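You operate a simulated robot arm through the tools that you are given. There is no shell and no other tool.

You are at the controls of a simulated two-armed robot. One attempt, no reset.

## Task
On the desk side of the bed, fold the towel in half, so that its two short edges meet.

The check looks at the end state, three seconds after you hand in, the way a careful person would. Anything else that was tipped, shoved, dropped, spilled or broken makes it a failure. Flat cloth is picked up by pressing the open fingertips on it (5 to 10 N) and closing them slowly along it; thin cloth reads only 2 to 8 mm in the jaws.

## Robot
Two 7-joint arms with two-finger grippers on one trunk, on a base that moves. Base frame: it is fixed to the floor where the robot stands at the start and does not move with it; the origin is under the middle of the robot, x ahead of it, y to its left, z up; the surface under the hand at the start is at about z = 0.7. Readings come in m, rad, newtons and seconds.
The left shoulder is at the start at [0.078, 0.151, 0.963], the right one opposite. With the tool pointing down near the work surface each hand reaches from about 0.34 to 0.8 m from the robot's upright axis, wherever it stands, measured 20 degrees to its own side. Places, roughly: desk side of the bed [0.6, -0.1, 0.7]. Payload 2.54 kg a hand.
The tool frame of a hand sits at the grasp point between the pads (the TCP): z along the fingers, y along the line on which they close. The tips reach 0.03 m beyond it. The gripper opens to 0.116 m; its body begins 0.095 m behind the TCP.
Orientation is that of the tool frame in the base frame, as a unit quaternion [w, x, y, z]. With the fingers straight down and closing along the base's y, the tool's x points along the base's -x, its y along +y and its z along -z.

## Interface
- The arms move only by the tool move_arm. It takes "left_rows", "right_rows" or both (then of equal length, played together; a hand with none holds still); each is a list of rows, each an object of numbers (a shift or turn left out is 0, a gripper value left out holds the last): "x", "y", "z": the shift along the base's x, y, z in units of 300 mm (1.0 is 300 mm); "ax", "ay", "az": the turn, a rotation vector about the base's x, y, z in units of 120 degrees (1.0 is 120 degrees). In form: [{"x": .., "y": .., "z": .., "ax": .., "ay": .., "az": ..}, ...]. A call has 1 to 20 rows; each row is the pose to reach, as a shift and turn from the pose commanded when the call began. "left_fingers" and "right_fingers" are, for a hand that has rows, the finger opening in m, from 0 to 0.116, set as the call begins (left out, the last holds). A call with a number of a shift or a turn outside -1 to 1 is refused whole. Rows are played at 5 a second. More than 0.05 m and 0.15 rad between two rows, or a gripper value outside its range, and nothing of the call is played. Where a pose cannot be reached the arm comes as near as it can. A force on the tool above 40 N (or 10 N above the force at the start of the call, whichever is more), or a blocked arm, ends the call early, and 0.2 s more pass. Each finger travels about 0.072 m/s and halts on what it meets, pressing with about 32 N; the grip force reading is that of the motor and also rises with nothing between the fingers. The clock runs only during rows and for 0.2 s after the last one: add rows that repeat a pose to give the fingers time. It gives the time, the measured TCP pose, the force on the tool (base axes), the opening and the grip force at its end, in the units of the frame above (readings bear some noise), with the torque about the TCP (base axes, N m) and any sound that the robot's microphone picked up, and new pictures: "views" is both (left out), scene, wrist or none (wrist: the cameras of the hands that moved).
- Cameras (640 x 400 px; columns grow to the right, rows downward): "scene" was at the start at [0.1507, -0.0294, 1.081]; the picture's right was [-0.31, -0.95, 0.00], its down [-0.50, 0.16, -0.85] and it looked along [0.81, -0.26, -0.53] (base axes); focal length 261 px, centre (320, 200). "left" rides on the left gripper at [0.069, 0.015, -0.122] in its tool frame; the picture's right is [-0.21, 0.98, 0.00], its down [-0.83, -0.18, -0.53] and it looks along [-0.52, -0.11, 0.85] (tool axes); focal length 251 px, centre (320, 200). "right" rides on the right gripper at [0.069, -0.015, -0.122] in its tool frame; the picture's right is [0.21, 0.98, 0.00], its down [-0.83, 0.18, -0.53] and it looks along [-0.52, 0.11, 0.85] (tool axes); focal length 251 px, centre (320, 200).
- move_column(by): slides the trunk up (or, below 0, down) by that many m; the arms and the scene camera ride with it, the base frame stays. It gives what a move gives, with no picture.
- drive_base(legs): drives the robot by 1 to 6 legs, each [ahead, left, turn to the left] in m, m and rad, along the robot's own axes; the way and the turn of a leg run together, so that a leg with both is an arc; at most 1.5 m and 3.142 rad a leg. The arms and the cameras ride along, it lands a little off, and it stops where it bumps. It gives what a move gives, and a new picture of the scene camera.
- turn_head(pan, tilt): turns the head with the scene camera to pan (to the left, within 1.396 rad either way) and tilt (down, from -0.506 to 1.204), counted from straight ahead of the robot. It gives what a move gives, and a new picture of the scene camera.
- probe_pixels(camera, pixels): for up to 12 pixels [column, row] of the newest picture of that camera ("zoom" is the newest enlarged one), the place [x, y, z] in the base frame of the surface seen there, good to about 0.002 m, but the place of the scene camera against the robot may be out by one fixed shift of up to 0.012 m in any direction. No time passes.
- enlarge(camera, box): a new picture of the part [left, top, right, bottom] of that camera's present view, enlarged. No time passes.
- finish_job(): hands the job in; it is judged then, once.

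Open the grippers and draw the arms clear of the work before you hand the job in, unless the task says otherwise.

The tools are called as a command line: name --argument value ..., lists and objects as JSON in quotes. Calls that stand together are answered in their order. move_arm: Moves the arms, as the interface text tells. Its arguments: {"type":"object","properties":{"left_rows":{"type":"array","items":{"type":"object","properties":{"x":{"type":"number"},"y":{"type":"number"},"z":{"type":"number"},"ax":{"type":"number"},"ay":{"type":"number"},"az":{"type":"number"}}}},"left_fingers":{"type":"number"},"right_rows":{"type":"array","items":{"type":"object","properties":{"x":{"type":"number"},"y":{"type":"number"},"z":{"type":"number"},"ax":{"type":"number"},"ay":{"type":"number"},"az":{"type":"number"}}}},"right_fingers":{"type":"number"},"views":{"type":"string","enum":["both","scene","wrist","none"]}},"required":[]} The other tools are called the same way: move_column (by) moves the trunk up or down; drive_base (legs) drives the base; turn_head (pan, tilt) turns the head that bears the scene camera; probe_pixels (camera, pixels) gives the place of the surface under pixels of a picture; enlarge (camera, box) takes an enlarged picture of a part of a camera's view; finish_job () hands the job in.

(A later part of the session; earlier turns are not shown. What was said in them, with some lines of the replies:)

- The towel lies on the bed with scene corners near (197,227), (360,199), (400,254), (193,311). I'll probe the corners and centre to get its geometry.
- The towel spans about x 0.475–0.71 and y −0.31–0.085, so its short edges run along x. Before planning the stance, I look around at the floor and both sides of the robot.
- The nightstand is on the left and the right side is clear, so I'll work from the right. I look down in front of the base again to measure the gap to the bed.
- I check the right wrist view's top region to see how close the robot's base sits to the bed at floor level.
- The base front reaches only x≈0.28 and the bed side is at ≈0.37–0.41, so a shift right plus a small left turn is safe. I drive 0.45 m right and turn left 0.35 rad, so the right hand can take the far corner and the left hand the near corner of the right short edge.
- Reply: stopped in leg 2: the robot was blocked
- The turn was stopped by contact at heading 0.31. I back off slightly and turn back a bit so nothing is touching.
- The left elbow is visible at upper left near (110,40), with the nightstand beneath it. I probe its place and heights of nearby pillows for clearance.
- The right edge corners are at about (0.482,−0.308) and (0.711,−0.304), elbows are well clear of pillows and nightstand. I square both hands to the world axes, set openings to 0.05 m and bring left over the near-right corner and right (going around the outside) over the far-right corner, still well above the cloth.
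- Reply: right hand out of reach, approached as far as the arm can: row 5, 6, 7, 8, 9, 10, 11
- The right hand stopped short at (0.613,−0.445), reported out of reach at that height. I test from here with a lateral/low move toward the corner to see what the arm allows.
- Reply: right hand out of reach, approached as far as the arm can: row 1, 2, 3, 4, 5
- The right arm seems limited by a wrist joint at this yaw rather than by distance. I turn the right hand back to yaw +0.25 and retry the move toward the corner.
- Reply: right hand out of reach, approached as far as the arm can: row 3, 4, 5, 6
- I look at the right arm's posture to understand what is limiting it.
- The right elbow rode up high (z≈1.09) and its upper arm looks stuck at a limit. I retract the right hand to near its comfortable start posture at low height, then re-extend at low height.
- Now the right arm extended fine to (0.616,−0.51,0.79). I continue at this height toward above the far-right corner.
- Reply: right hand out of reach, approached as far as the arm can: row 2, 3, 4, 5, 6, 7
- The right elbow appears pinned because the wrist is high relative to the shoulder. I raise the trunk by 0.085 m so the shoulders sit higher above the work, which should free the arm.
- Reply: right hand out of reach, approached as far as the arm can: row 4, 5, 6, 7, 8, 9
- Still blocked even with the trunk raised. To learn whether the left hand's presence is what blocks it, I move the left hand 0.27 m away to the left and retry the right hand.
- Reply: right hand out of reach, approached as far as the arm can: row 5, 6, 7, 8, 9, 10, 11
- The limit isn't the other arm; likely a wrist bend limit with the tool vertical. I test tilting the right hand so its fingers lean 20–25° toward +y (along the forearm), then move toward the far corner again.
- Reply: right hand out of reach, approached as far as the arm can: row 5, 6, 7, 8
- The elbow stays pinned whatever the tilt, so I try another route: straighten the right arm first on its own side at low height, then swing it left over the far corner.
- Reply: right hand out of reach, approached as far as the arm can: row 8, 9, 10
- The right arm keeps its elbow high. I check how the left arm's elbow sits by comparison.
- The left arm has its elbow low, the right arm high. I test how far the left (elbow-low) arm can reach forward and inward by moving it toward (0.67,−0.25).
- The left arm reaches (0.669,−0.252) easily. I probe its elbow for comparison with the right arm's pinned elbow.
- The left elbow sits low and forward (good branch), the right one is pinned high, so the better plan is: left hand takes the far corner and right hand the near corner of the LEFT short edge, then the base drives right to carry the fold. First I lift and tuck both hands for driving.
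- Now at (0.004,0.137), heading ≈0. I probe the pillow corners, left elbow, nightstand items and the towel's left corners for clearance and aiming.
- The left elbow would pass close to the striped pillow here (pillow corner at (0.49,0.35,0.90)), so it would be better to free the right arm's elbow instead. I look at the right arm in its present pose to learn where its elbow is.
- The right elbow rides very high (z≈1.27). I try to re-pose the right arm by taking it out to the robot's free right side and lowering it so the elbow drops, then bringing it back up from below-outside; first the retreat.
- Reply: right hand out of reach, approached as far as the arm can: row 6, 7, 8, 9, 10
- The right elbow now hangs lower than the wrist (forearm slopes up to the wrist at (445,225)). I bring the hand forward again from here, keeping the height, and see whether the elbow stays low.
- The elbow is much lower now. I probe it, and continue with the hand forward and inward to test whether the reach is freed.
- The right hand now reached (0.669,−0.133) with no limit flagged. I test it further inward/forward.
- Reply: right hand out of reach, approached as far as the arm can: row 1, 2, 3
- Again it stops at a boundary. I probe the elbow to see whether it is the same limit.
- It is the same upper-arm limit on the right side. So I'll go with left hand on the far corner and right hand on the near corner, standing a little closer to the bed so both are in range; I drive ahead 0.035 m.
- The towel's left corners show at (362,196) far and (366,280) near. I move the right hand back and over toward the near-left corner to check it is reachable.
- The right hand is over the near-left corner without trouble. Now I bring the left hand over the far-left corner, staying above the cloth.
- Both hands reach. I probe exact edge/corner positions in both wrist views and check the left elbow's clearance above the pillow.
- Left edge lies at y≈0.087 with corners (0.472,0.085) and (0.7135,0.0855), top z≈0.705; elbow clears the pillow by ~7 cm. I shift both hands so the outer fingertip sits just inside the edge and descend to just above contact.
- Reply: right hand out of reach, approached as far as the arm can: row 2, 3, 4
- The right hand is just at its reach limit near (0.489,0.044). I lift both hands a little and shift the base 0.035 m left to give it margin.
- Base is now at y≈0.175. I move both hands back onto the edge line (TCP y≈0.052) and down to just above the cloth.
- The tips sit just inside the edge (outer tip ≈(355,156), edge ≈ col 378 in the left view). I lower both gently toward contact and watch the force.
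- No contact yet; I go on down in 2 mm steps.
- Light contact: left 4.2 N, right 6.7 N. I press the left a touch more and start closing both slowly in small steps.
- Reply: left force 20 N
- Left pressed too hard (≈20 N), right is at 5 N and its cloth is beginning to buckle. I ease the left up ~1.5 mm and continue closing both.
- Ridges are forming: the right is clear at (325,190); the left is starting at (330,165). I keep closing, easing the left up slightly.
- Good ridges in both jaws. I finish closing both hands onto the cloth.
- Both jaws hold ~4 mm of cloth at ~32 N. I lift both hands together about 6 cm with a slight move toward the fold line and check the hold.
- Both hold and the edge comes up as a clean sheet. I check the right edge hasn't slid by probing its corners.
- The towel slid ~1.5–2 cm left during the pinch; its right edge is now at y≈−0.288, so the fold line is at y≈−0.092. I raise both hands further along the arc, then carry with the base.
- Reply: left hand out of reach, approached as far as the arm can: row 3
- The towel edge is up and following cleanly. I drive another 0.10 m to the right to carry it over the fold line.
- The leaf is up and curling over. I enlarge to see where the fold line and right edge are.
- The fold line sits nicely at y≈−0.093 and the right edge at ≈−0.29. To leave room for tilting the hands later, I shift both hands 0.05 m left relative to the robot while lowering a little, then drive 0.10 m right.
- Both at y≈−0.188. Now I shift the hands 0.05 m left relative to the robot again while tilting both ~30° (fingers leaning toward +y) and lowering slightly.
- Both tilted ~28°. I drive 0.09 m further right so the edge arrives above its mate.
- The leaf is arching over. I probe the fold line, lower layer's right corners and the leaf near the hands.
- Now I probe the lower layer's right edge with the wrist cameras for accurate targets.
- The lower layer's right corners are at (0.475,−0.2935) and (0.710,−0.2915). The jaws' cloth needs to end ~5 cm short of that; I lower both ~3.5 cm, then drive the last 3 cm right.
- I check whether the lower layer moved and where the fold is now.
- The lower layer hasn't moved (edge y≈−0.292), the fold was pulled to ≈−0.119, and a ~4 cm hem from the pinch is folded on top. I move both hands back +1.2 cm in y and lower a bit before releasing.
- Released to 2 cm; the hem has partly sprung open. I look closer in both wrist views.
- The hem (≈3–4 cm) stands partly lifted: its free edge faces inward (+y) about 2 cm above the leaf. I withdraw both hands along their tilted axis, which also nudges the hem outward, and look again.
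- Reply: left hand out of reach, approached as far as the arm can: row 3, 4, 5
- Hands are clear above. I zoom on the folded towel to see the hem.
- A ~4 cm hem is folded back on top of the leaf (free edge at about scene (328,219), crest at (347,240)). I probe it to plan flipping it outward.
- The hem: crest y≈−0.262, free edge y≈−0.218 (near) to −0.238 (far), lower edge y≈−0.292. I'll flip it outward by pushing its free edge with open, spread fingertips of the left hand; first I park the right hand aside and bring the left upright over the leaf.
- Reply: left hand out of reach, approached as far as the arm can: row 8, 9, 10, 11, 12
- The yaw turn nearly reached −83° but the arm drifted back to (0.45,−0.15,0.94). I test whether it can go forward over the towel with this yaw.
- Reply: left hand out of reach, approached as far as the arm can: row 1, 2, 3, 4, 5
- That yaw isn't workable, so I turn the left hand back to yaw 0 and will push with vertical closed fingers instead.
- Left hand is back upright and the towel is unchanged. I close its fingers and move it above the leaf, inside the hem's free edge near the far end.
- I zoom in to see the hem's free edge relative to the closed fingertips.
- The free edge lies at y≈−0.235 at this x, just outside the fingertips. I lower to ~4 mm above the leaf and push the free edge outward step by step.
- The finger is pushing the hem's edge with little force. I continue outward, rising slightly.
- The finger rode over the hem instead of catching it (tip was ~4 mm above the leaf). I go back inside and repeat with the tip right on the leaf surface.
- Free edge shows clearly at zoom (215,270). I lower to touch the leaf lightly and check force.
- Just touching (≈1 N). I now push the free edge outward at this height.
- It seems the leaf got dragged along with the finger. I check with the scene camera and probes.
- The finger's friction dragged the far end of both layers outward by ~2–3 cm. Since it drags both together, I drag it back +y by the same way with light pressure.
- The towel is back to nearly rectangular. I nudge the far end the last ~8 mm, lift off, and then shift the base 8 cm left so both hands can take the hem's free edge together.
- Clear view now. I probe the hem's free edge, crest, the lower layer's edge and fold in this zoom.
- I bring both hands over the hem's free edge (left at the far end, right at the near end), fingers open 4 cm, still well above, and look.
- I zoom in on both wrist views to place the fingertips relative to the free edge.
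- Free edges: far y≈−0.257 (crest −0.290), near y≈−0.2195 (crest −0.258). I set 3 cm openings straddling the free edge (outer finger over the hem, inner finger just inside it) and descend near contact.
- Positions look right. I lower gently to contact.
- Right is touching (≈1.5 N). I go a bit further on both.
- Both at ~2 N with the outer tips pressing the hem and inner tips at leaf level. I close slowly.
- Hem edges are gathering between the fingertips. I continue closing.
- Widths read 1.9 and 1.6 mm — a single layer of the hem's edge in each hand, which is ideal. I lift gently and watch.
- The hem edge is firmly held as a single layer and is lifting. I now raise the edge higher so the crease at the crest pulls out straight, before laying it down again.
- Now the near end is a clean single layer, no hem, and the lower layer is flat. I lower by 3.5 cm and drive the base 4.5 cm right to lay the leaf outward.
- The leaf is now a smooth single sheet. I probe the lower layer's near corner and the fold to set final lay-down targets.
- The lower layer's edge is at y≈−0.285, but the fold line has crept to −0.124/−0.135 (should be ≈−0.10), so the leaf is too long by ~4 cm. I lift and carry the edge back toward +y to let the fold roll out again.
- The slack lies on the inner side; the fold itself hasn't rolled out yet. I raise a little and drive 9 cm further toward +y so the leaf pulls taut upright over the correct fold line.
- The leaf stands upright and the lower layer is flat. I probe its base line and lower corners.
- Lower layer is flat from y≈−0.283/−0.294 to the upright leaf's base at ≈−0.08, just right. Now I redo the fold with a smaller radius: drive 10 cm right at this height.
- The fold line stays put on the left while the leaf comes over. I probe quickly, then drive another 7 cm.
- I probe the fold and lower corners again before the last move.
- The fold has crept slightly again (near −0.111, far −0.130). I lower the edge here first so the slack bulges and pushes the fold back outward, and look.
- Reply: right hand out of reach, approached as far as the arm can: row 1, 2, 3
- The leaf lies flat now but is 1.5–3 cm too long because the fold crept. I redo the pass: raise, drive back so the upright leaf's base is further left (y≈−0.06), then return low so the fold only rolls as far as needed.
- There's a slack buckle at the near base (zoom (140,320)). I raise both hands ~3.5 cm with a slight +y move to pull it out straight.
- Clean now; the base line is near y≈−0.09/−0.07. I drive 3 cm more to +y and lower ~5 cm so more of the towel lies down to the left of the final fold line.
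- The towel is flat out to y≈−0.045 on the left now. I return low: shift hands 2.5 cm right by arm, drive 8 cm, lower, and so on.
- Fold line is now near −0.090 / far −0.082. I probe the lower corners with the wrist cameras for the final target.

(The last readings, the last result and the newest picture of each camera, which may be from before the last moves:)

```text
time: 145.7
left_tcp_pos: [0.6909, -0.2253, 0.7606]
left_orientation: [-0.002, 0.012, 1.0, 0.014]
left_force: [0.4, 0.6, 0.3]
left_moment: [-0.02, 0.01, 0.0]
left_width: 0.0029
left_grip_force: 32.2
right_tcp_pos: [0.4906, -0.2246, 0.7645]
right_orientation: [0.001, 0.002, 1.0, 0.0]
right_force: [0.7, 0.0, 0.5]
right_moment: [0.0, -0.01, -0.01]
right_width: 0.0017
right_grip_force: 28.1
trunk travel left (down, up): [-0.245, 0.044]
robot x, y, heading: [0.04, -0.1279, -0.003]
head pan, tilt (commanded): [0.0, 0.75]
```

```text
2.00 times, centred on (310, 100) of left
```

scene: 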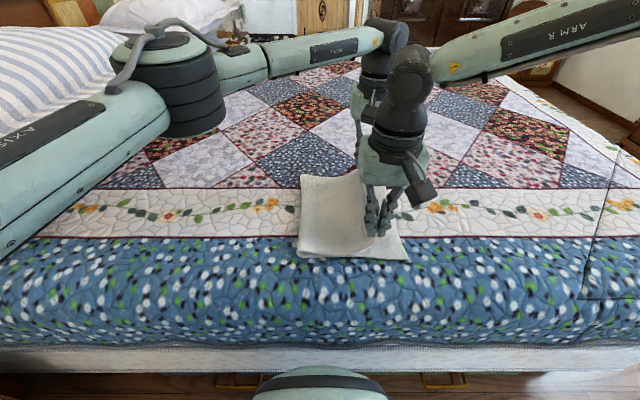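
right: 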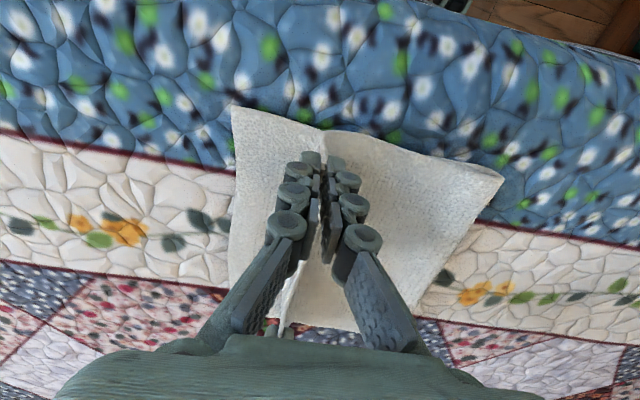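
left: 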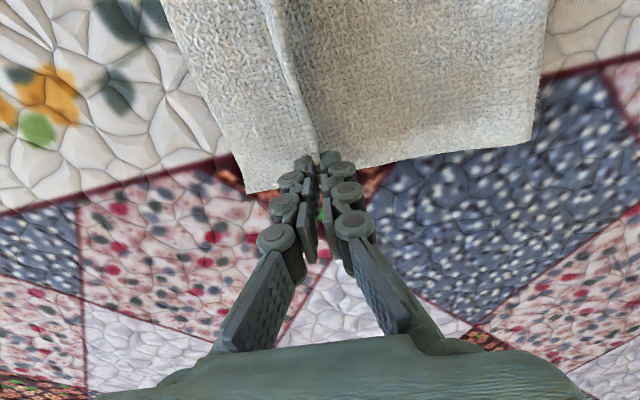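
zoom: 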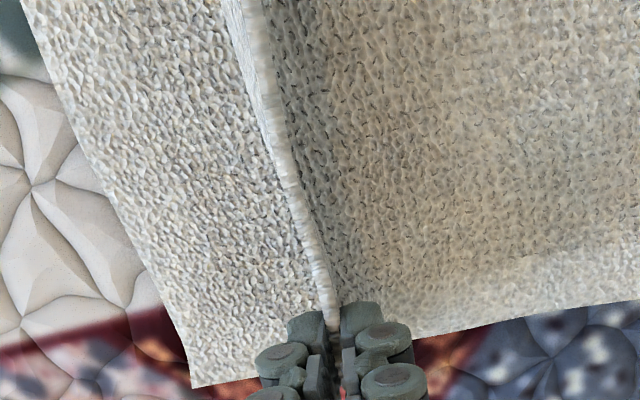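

The leaf edge is a clean single edge now. Lower edge is at y≈−0.288 both ends; I pull the edge outward 3 cm by base, then finish with the arms.

drive_base --legs '[[0.0, -0.032, 0.0]]'

move_arm --left_rows '[{"y": -0.02, "z": -0.01}, {"y": -0.045, "z": -0.015}, {"y": -0.065, "z": -0.02}]' --right_rows '[{"y": -0.02, "z": -0.015}, {"y": -0.045, "z": -0.025}, {"y": -0.065, "z": -0.033}]' --views "wrist"

enlarge --camera "scene" --box '[250, 120, 460, 278]'

```text
time: 146.6
left_tcp_pos: [0.6906, -0.257, 0.7605]
left_orientation: [-0.001, 0.012, 1.0, 0.014]
left_force: [-0.3, 0.7, -0.5]
left_moment: [0.05, -0.03, 0.02]
left_width: 0.003
left_grip_force: 32.6
right_tcp_pos: [0.4915, -0.2546, 0.7662]
right_orientation: [0.001, 0.002, 1.0, 0.0]
right_force: [0.0, 0.7, -0.8]
right_moment: [-0.04, -0.01, 0.02]
right_width: 0.0041
right_grip_force: 33.1
trunk travel left (down, up): [-0.245, 0.044]
robot x, y, heading: [0.0433, -0.1557, 0.001]
head pan, tilt (commanded): [0.0, 0.75]
```

scene: 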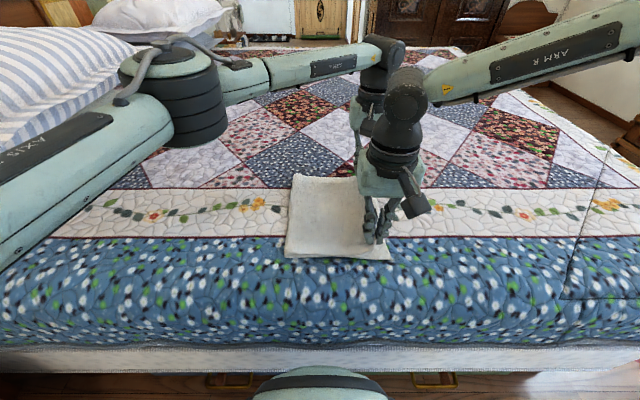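

```text
time: 147.4
left_tcp_pos: [0.6911, -0.2756, 0.7565]
left_orientation: [-0.001, 0.012, 1.0, 0.014]
left_force: [0.1, 0.6, 0.3]
left_moment: [0.03, 0.01, -0.02]
left_width: 0.0028
left_grip_force: 32.2
right_tcp_pos: [0.4908, -0.2753, 0.7539]
right_orientation: [0.001, 0.002, 1.0, -0.001]
right_force: [0.3, -0.1, -0.2]
right_moment: [0.05, -0.04, -0.01]
right_width: 0.0029
right_grip_force: 29.5
trunk travel left (down, up): [-0.245, 0.044]
robot x, y, heading: [0.0425, -0.1556, -0.0]
head pan, tilt (commanded): [0.0, 0.75]
```

right: 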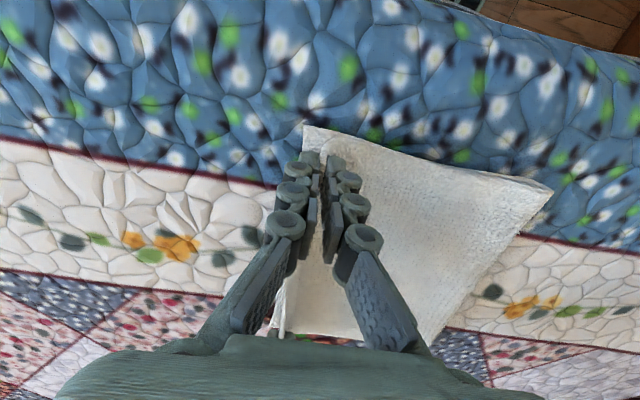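
left: 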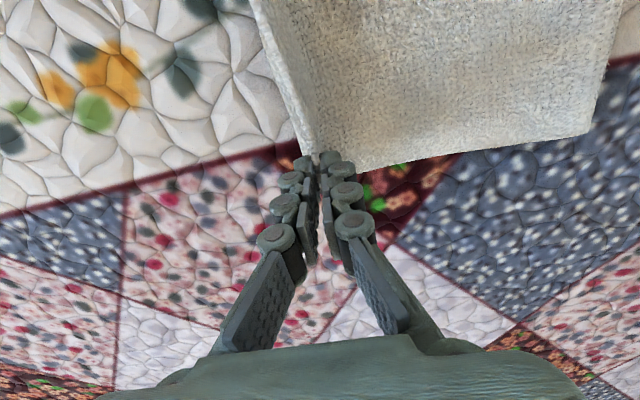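

```text
2.53 times, centred on (355, 199) of scene
```

zoom: 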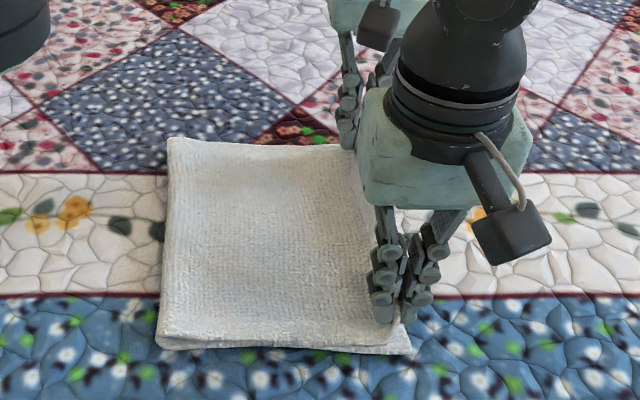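

Now the leaf lies over nicely. I probe fold, lower corners and edge position.

probe_pixels --camera "zoom" --pixels '[[162, 340], [172, 145], [405, 350], [165, 240], [260, 240], [330, 170], [360, 330]]'

probe_pixels --camera "right" --pixels '[[307, 130], [548, 190], [430, 335], [300, 150], [330, 145]]'

probe_pixels --camera "left" --pixels '[[585, 130], [600, 60], [290, 120], [275, 60], [262, 30], [258, 10], [320, 100]]'

```text
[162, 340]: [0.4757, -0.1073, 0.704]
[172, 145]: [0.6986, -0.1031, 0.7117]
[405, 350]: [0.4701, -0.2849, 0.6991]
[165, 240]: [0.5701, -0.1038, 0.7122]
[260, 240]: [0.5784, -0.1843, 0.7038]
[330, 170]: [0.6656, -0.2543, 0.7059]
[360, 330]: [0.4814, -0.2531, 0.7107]
```

```text
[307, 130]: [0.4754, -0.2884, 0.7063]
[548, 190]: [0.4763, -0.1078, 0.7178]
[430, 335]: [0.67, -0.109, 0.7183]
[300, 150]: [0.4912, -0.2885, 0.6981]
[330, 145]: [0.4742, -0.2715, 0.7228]
```

```text
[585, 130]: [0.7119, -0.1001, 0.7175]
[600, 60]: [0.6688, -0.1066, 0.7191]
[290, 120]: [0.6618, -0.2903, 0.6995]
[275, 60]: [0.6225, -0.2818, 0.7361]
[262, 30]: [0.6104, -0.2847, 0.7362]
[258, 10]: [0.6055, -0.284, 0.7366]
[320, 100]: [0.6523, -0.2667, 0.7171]
```

Edge is right above its mate (fold ≈−0.105, lower edge ≈−0.288). I lower both to just above the cloth and open slowly.

move_arm --left_rows '[{"y": -0.003, "z": -0.02}, {"y": -0.006, "z": -0.036}, {"y": -0.006, "z": -0.036}]' --right_rows '[{"y": -0.003, "z": -0.015}, {"y": -0.006, "z": -0.028}, {"y": -0.006, "z": -0.028}]' --views "none"

move_arm --left_rows '[{"z": 0.0}, {"z": 0.0}, {"z": 0.0}]' --right_rows '[{"z": 0.0}, {"z": 0.0}, {"z": 0.0}]' --left_fingers 0.012 --right_fingers 0.012 --views "wrist"

```text
time: 148.2
left_tcp_pos: [0.6909, -0.2792, 0.7449]
left_orientation: [-0.002, 0.012, 1.0, 0.014]
left_force: [0.0, 0.7, 0.4]
left_moment: [0.01, -0.01, 0.04]
left_width: 0.0029
left_grip_force: 32.0
right_tcp_pos: [0.4921, -0.2751, 0.7456]
right_orientation: [0.0, 0.001, 1.0, 0.0]
right_force: [1.2, -0.8, 1.2]
right_moment: [0.02, -0.03, 0.01]
right_width: 0.0019
right_grip_force: 27.9
trunk travel left (down, up): [-0.245, 0.044]
robot x, y, heading: [0.0422, -0.1557, -0.002]
head pan, tilt (commanded): [0.0, 0.75]
```

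```text
time: 149.0
left_tcp_pos: [0.6909, -0.2796, 0.7442]
left_orientation: [-0.001, 0.012, 1.0, 0.015]
left_force: [0.2, -1.0, 0.0]
left_moment: [-0.02, 0.02, -0.02]
left_width: 0.0119
left_grip_force: 0.0
right_tcp_pos: [0.4921, -0.2761, 0.7463]
right_orientation: [0.0, 0.002, 1.0, 0.0]
right_force: [0.6, 0.2, 0.0]
right_moment: [-0.01, 0.0, -0.01]
right_width: 0.012
right_grip_force: 0.0
trunk travel left (down, up): [-0.245, 0.044]
robot x, y, heading: [0.0425, -0.1554, -0.003]
head pan, tilt (commanded): [0.0, 0.75]
```

right: 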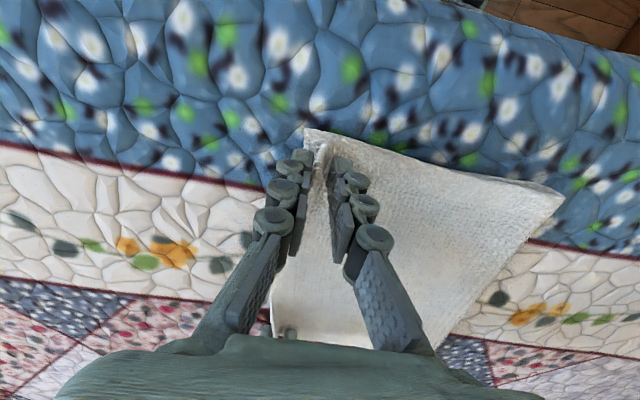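
left: 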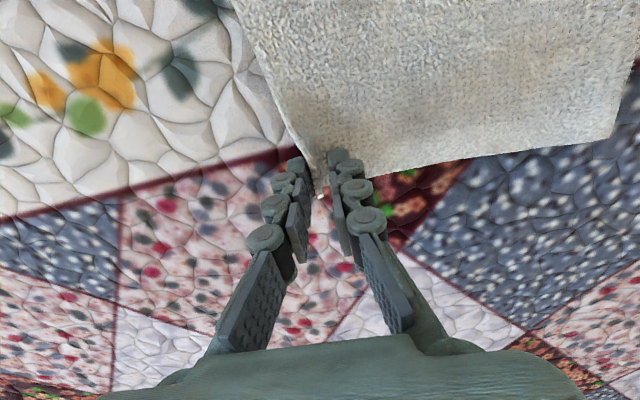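

Released cleanly. I open a bit more and raise both hands straight up.

move_arm --left_rows '[{"z": 0.0}, {"z": 0.03}, {"z": 0.09}, {"z": 0.18}, {"z": 0.3}]' --right_rows '[{"z": 0.0}, {"z": 0.03}, {"z": 0.09}, {"z": 0.18}, {"z": 0.3}]' --left_fingers 0.022 --right_fingers 0.022 --views "both"

enlarge --camera "scene" --box '[250, 120, 460, 278]'

enlarge --camera "left" --box '[180, 0, 640, 290]'

enlarge --camera "right" --box '[200, 60, 600, 330]'

```text
time: 150.2
left_tcp_pos: [0.6899, -0.2806, 0.8335]
left_orientation: [0.0, 0.012, 1.0, 0.014]
left_force: [0.3, -0.4, -0.1]
left_moment: [-0.01, 0.01, -0.02]
left_width: 0.0222
left_grip_force: 0.1
right_tcp_pos: [0.491, -0.2779, 0.8359]
right_orientation: [0.001, 0.002, 1.0, -0.001]
right_force: [-0.3, 0.1, 0.3]
right_moment: [0.02, -0.02, 0.03]
right_width: 0.0221
right_grip_force: 0.1
trunk travel left (down, up): [-0.245, 0.044]
robot x, y, heading: [0.0414, -0.1603, -0.006]
head pan, tilt (commanded): [0.0, 0.75]
```

scene: 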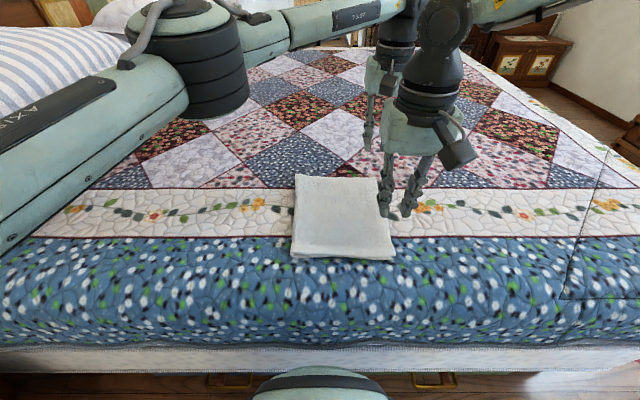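
right: 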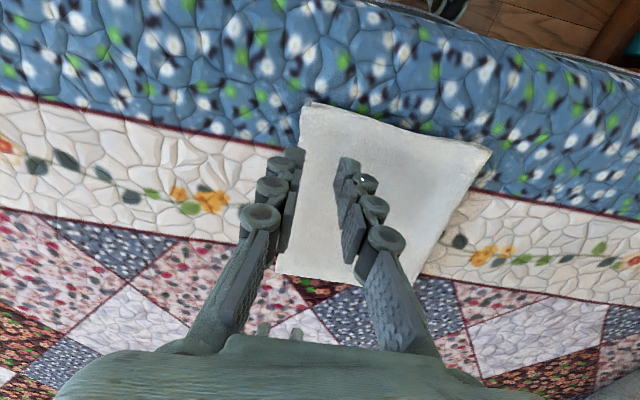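
left: 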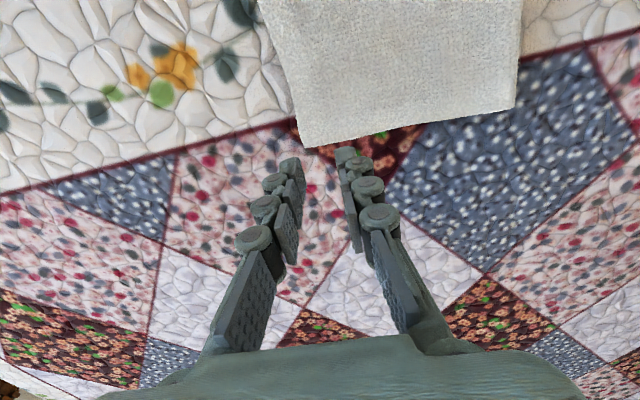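

```text
2.53 times, centred on (355, 199) of scene
```

zoom: 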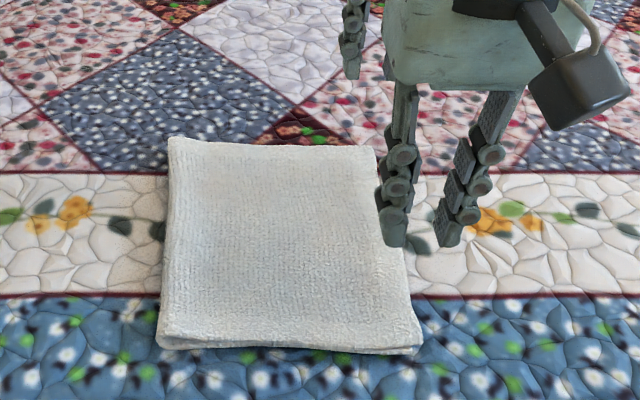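

```text
1.38 times, centred on (410, 145) of left
```

zoom: 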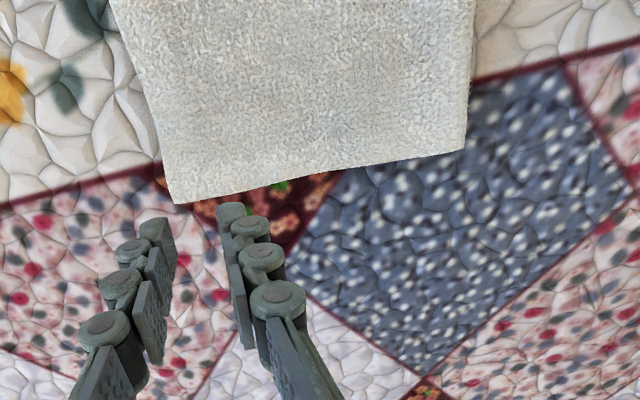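

```text
1.48 times, centred on (400, 195) of right
```

zoom: 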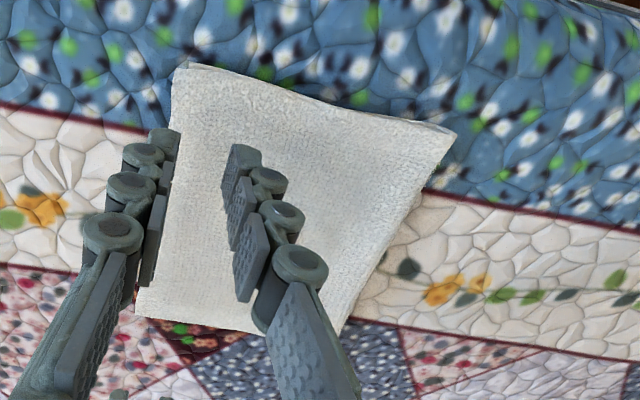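

The towel is folded flat and the edges look aligned. I raise and draw both hands away to inspect it unobstructed.

move_arm --left_rows '[{"z": 0.14}, {"z": 0.28}, {"x": -0.06, "y": 0.12, "z": 0.36}, {"x": -0.14, "y": 0.25, "z": 0.38}, {"x": -0.24, "y": 0.38, "z": 0.38}, {"x": -0.34, "y": 0.5, "z": 0.38}, {"x": -0.44, "y": 0.62, "z": 0.38}, {"x": -0.5, "y": 0.76, "z": 0.38}, {"x": -0.5, "y": 0.9, "z": 0.38}]' --right_rows '[{"z": 0.14}, {"z": 0.26}, {"y": -0.12, "z": 0.3}, {"y": -0.26, "z": 0.3}, {"x": -0.05, "y": -0.4, "z": 0.3}, {"x": -0.1, "y": -0.54, "z": 0.3}, {"x": -0.14, "y": -0.66, "z": 0.3}, {"x": -0.14, "y": -0.66, "z": 0.3}, {"x": -0.14, "y": -0.66, "z": 0.3}]' --views "scene"

enlarge --camera "scene" --box '[260, 140, 430, 275]'

```text
time: 152.2
left_tcp_pos: [0.5385, -0.0042, 0.9465]
left_orientation: [-0.002, 0.012, 1.0, 0.015]
left_force: [-0.4, 0.2, -0.1]
left_moment: [0.0, 0.04, 0.04]
left_width: 0.0222
left_grip_force: 0.0
right_tcp_pos: [0.4491, -0.4705, 0.9286]
right_orientation: [0.0, 0.001, 1.0, 0.0]
right_force: [-0.3, 0.1, 0.6]
right_moment: [-0.03, -0.01, 0.0]
right_width: 0.0219
right_grip_force: 0.1
trunk travel left (down, up): [-0.245, 0.044]
robot x, y, heading: [0.0407, -0.1542, -0.002]
head pan, tilt (commanded): [0.0, 0.75]
```

scene: 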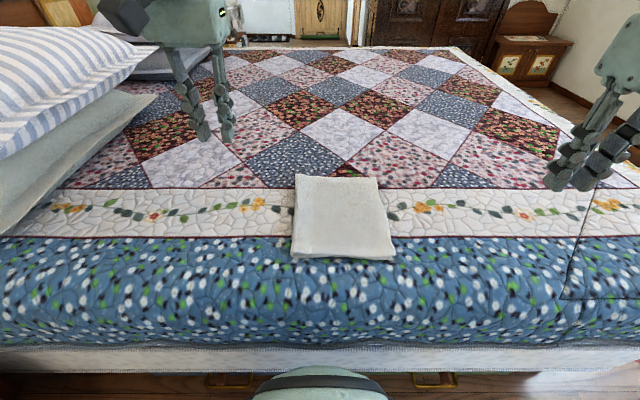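

```text
2.96 times, centred on (345, 208) of scene
```

zoom: 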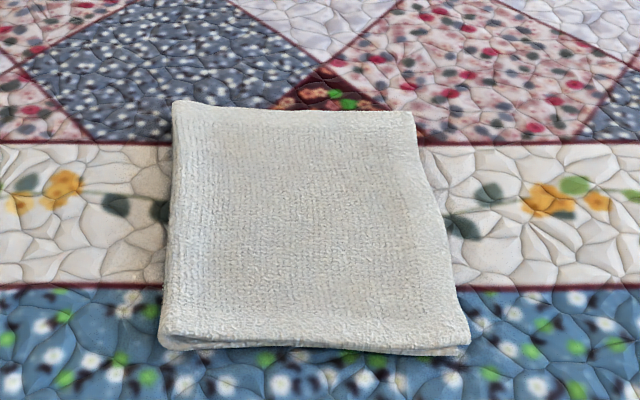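

It looks like a neat half fold. I take wrist views from both sides to confirm the short edges coincide.

move_arm --left_rows '[{"z": 0.0}]' --right_rows '[{"z": 0.0}]' --views "wrist"

probe_pixels --camera "zoom" --pixels '[[464, 338], [455, 352], [410, 116], [435, 220], [168, 335], [178, 110], [320, 345], [330, 352]]'

```text
time: 152.6
left_tcp_pos: [0.5396, -0.0052, 0.9469]
left_orientation: [-0.001, 0.012, 1.0, 0.014]
left_force: [0.5, 0.4, 0.5]
left_moment: [0.0, 0.02, 0.01]
left_width: 0.0221
left_grip_force: 0.0
right_tcp_pos: [0.45, -0.4719, 0.928]
right_orientation: [0.001, 0.002, 1.0, 0.0]
right_force: [0.0, 0.1, -0.9]
right_moment: [0.0, 0.03, 0.0]
right_width: 0.022
right_grip_force: 0.0
trunk travel left (down, up): [-0.245, 0.044]
robot x, y, heading: [0.0398, -0.1536, -0.005]
head pan, tilt (commanded): [0.0, 0.75]
```

right: 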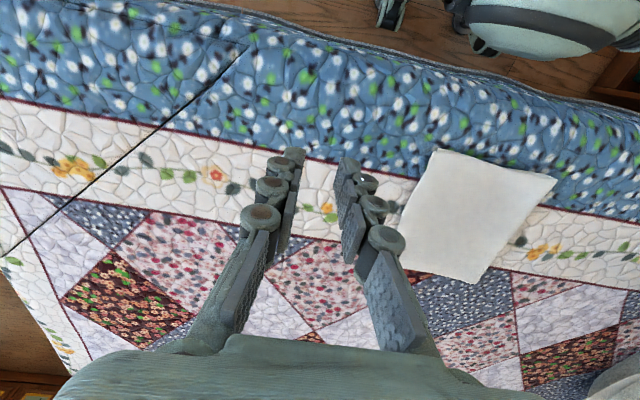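
left: 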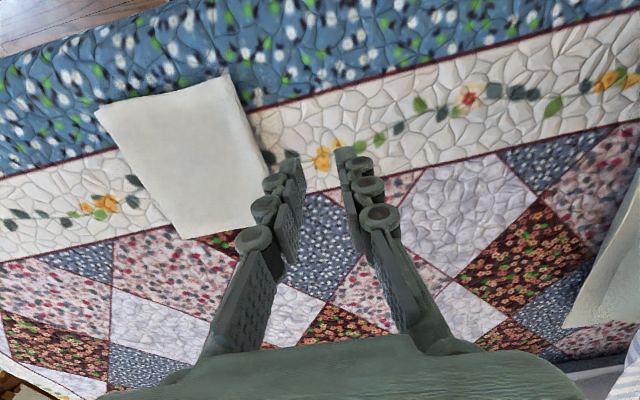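

```text
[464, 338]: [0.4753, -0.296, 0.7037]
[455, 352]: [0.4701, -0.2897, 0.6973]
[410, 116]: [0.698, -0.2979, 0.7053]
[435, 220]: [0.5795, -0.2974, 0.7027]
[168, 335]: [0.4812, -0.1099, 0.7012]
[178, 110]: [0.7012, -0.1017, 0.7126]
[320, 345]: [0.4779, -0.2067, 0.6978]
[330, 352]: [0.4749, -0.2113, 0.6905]
```

enlarge --camera "right" --box '[370, 130, 570, 300]'

enlarge --camera "left" --box '[80, 60, 290, 250]'

```text
2.35 times, centred on (470, 215) of right
```

zoom: 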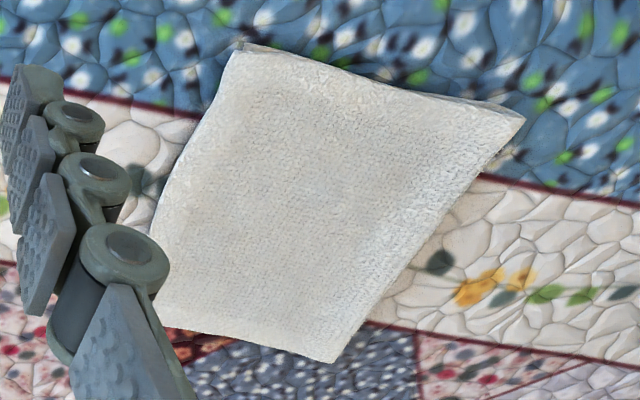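

```text
2.11 times, centred on (185, 155) of left
```

zoom: 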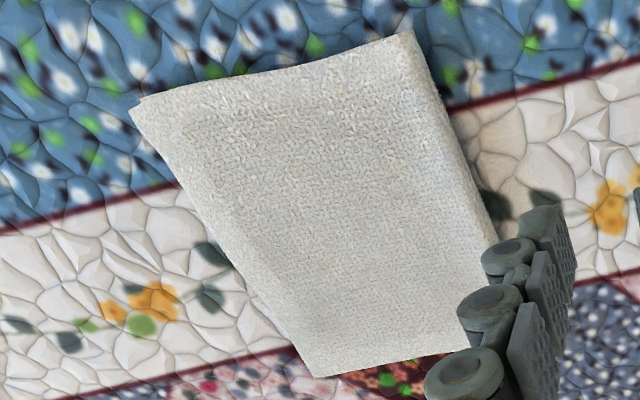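

Both edges coincide within about a centimetre. I open the grippers, draw the arms further clear, and check the pillows and nightstand are undisturbed.

move_arm --left_rows '[{"x": -0.08, "y": 0.1, "z": 0.05}, {"x": -0.16, "y": 0.2, "z": 0.1}, {"x": -0.24, "y": 0.3, "z": 0.12}, {"x": -0.24, "y": 0.3, "z": 0.12}]' --right_rows '[{"y": -0.05, "z": 0.03}, {"y": -0.1, "z": 0.06}, {"y": -0.15, "z": 0.06}, {"y": -0.15, "z": 0.06}]' --left_fingers 0.1 --right_fingers 0.1 --views "none"

turn_head --pan 0.7 --tilt 0.5

turn_head --pan -0.1 --tilt 0.75

```text
time: 153.6
left_tcp_pos: [0.4716, 0.0809, 0.9839]
left_orientation: [-0.002, 0.012, 1.0, 0.014]
left_force: [0.6, -0.4, 0.4]
left_moment: [0.01, -0.03, 0.0]
left_width: 0.1
left_grip_force: 0.0
right_tcp_pos: [0.4492, -0.518, 0.9453]
right_orientation: [0.001, 0.002, 1.0, 0.0]
right_force: [-0.8, -0.6, -0.4]
right_moment: [0.03, 0.02, -0.01]
right_width: 0.1001
right_grip_force: 0.1
trunk travel left (down, up): [-0.245, 0.044]
robot x, y, heading: [0.041, -0.1552, -0.002]
head pan, tilt (commanded): [0.0, 0.75]
```

```text
time: 154.7
left_tcp_pos: [0.4708, 0.0822, 0.9848]
left_orientation: [-0.001, 0.012, 1.0, 0.014]
left_force: [0.5, -0.4, 0.0]
left_moment: [-0.02, 0.01, 0.01]
left_width: 0.0997
left_grip_force: 0.0
right_tcp_pos: [0.4484, -0.5185, 0.9472]
right_orientation: [0.001, 0.002, 1.0, 0.0]
right_force: [0.1, 1.0, 0.0]
right_moment: [0.0, 0.01, 0.0]
right_width: 0.0998
right_grip_force: 0.1
trunk travel left (down, up): [-0.245, 0.044]
robot x, y, heading: [0.0414, -0.1526, -0.005]
head pan, tilt (commanded): [0.7, 0.499]
```

scene: 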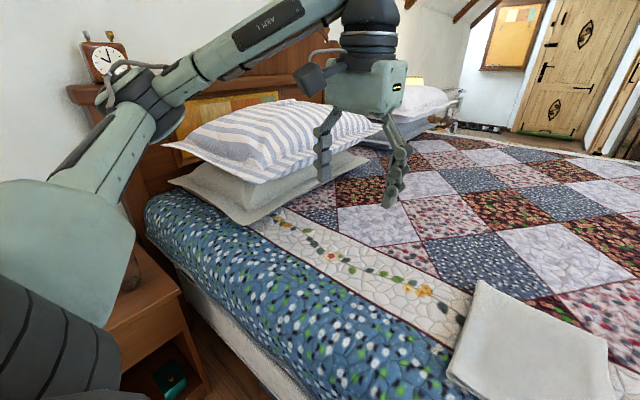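

```text
time: 155.8
left_tcp_pos: [0.4714, 0.0824, 0.9839]
left_orientation: [-0.002, 0.013, 1.0, 0.014]
left_force: [0.4, 0.1, 0.5]
left_moment: [0.0, 0.0, 0.02]
left_width: 0.1
left_grip_force: 0.1
right_tcp_pos: [0.4498, -0.5182, 0.9457]
right_orientation: [0.001, 0.002, 1.0, 0.0]
right_force: [-0.7, 0.3, 0.0]
right_moment: [0.0, -0.01, 0.0]
right_width: 0.1002
right_grip_force: 0.1
trunk travel left (down, up): [-0.245, 0.044]
robot x, y, heading: [0.0398, -0.1547, -0.006]
head pan, tilt (commanded): [-0.099, 0.75]
```

scene: 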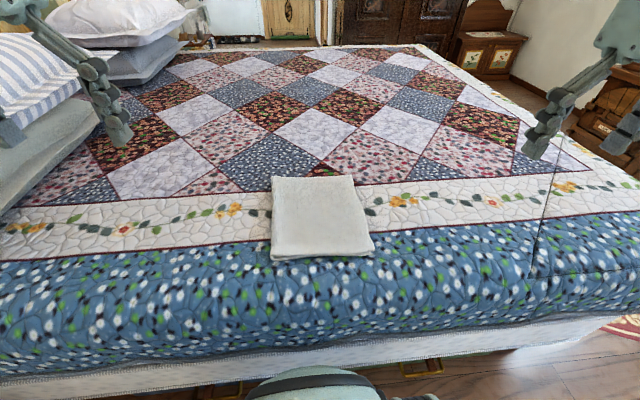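

The towel lies neatly folded with its short edges together, grippers are open and clear, and pillows and nightstand items are undisturbed. I hand in the job.

finish_job

```text
The job is handed in.
```

I folded the towel in half on the desk side of the bed and handed the job in. The result of the check has not come back.

- **Fold:** the two short edges lie together to within about a centimetre, with the top edge reaching roughly 0.7 cm past the lower one. The cloth looks flat.
- **Surroundings:** in the last pictures the pillows and the nightstand looked undisturbed. Early on, while turning, the robot's base bumped something beside the bed and stopped. I backed it off and saw no sign that anything had moved.
- **Extra passes:** the first lay-down left a strip of the moved edge folded back on itself. While I tried to push it flat, the far end of the towel slid 2–3 cm, and I dragged it back. I then re-gripped the edge and laid it down again. As a result the folded towel sits slightly to the left of where the first fold would have put it.
- **Arms:** both grippers are open and drawn clear of the towel.
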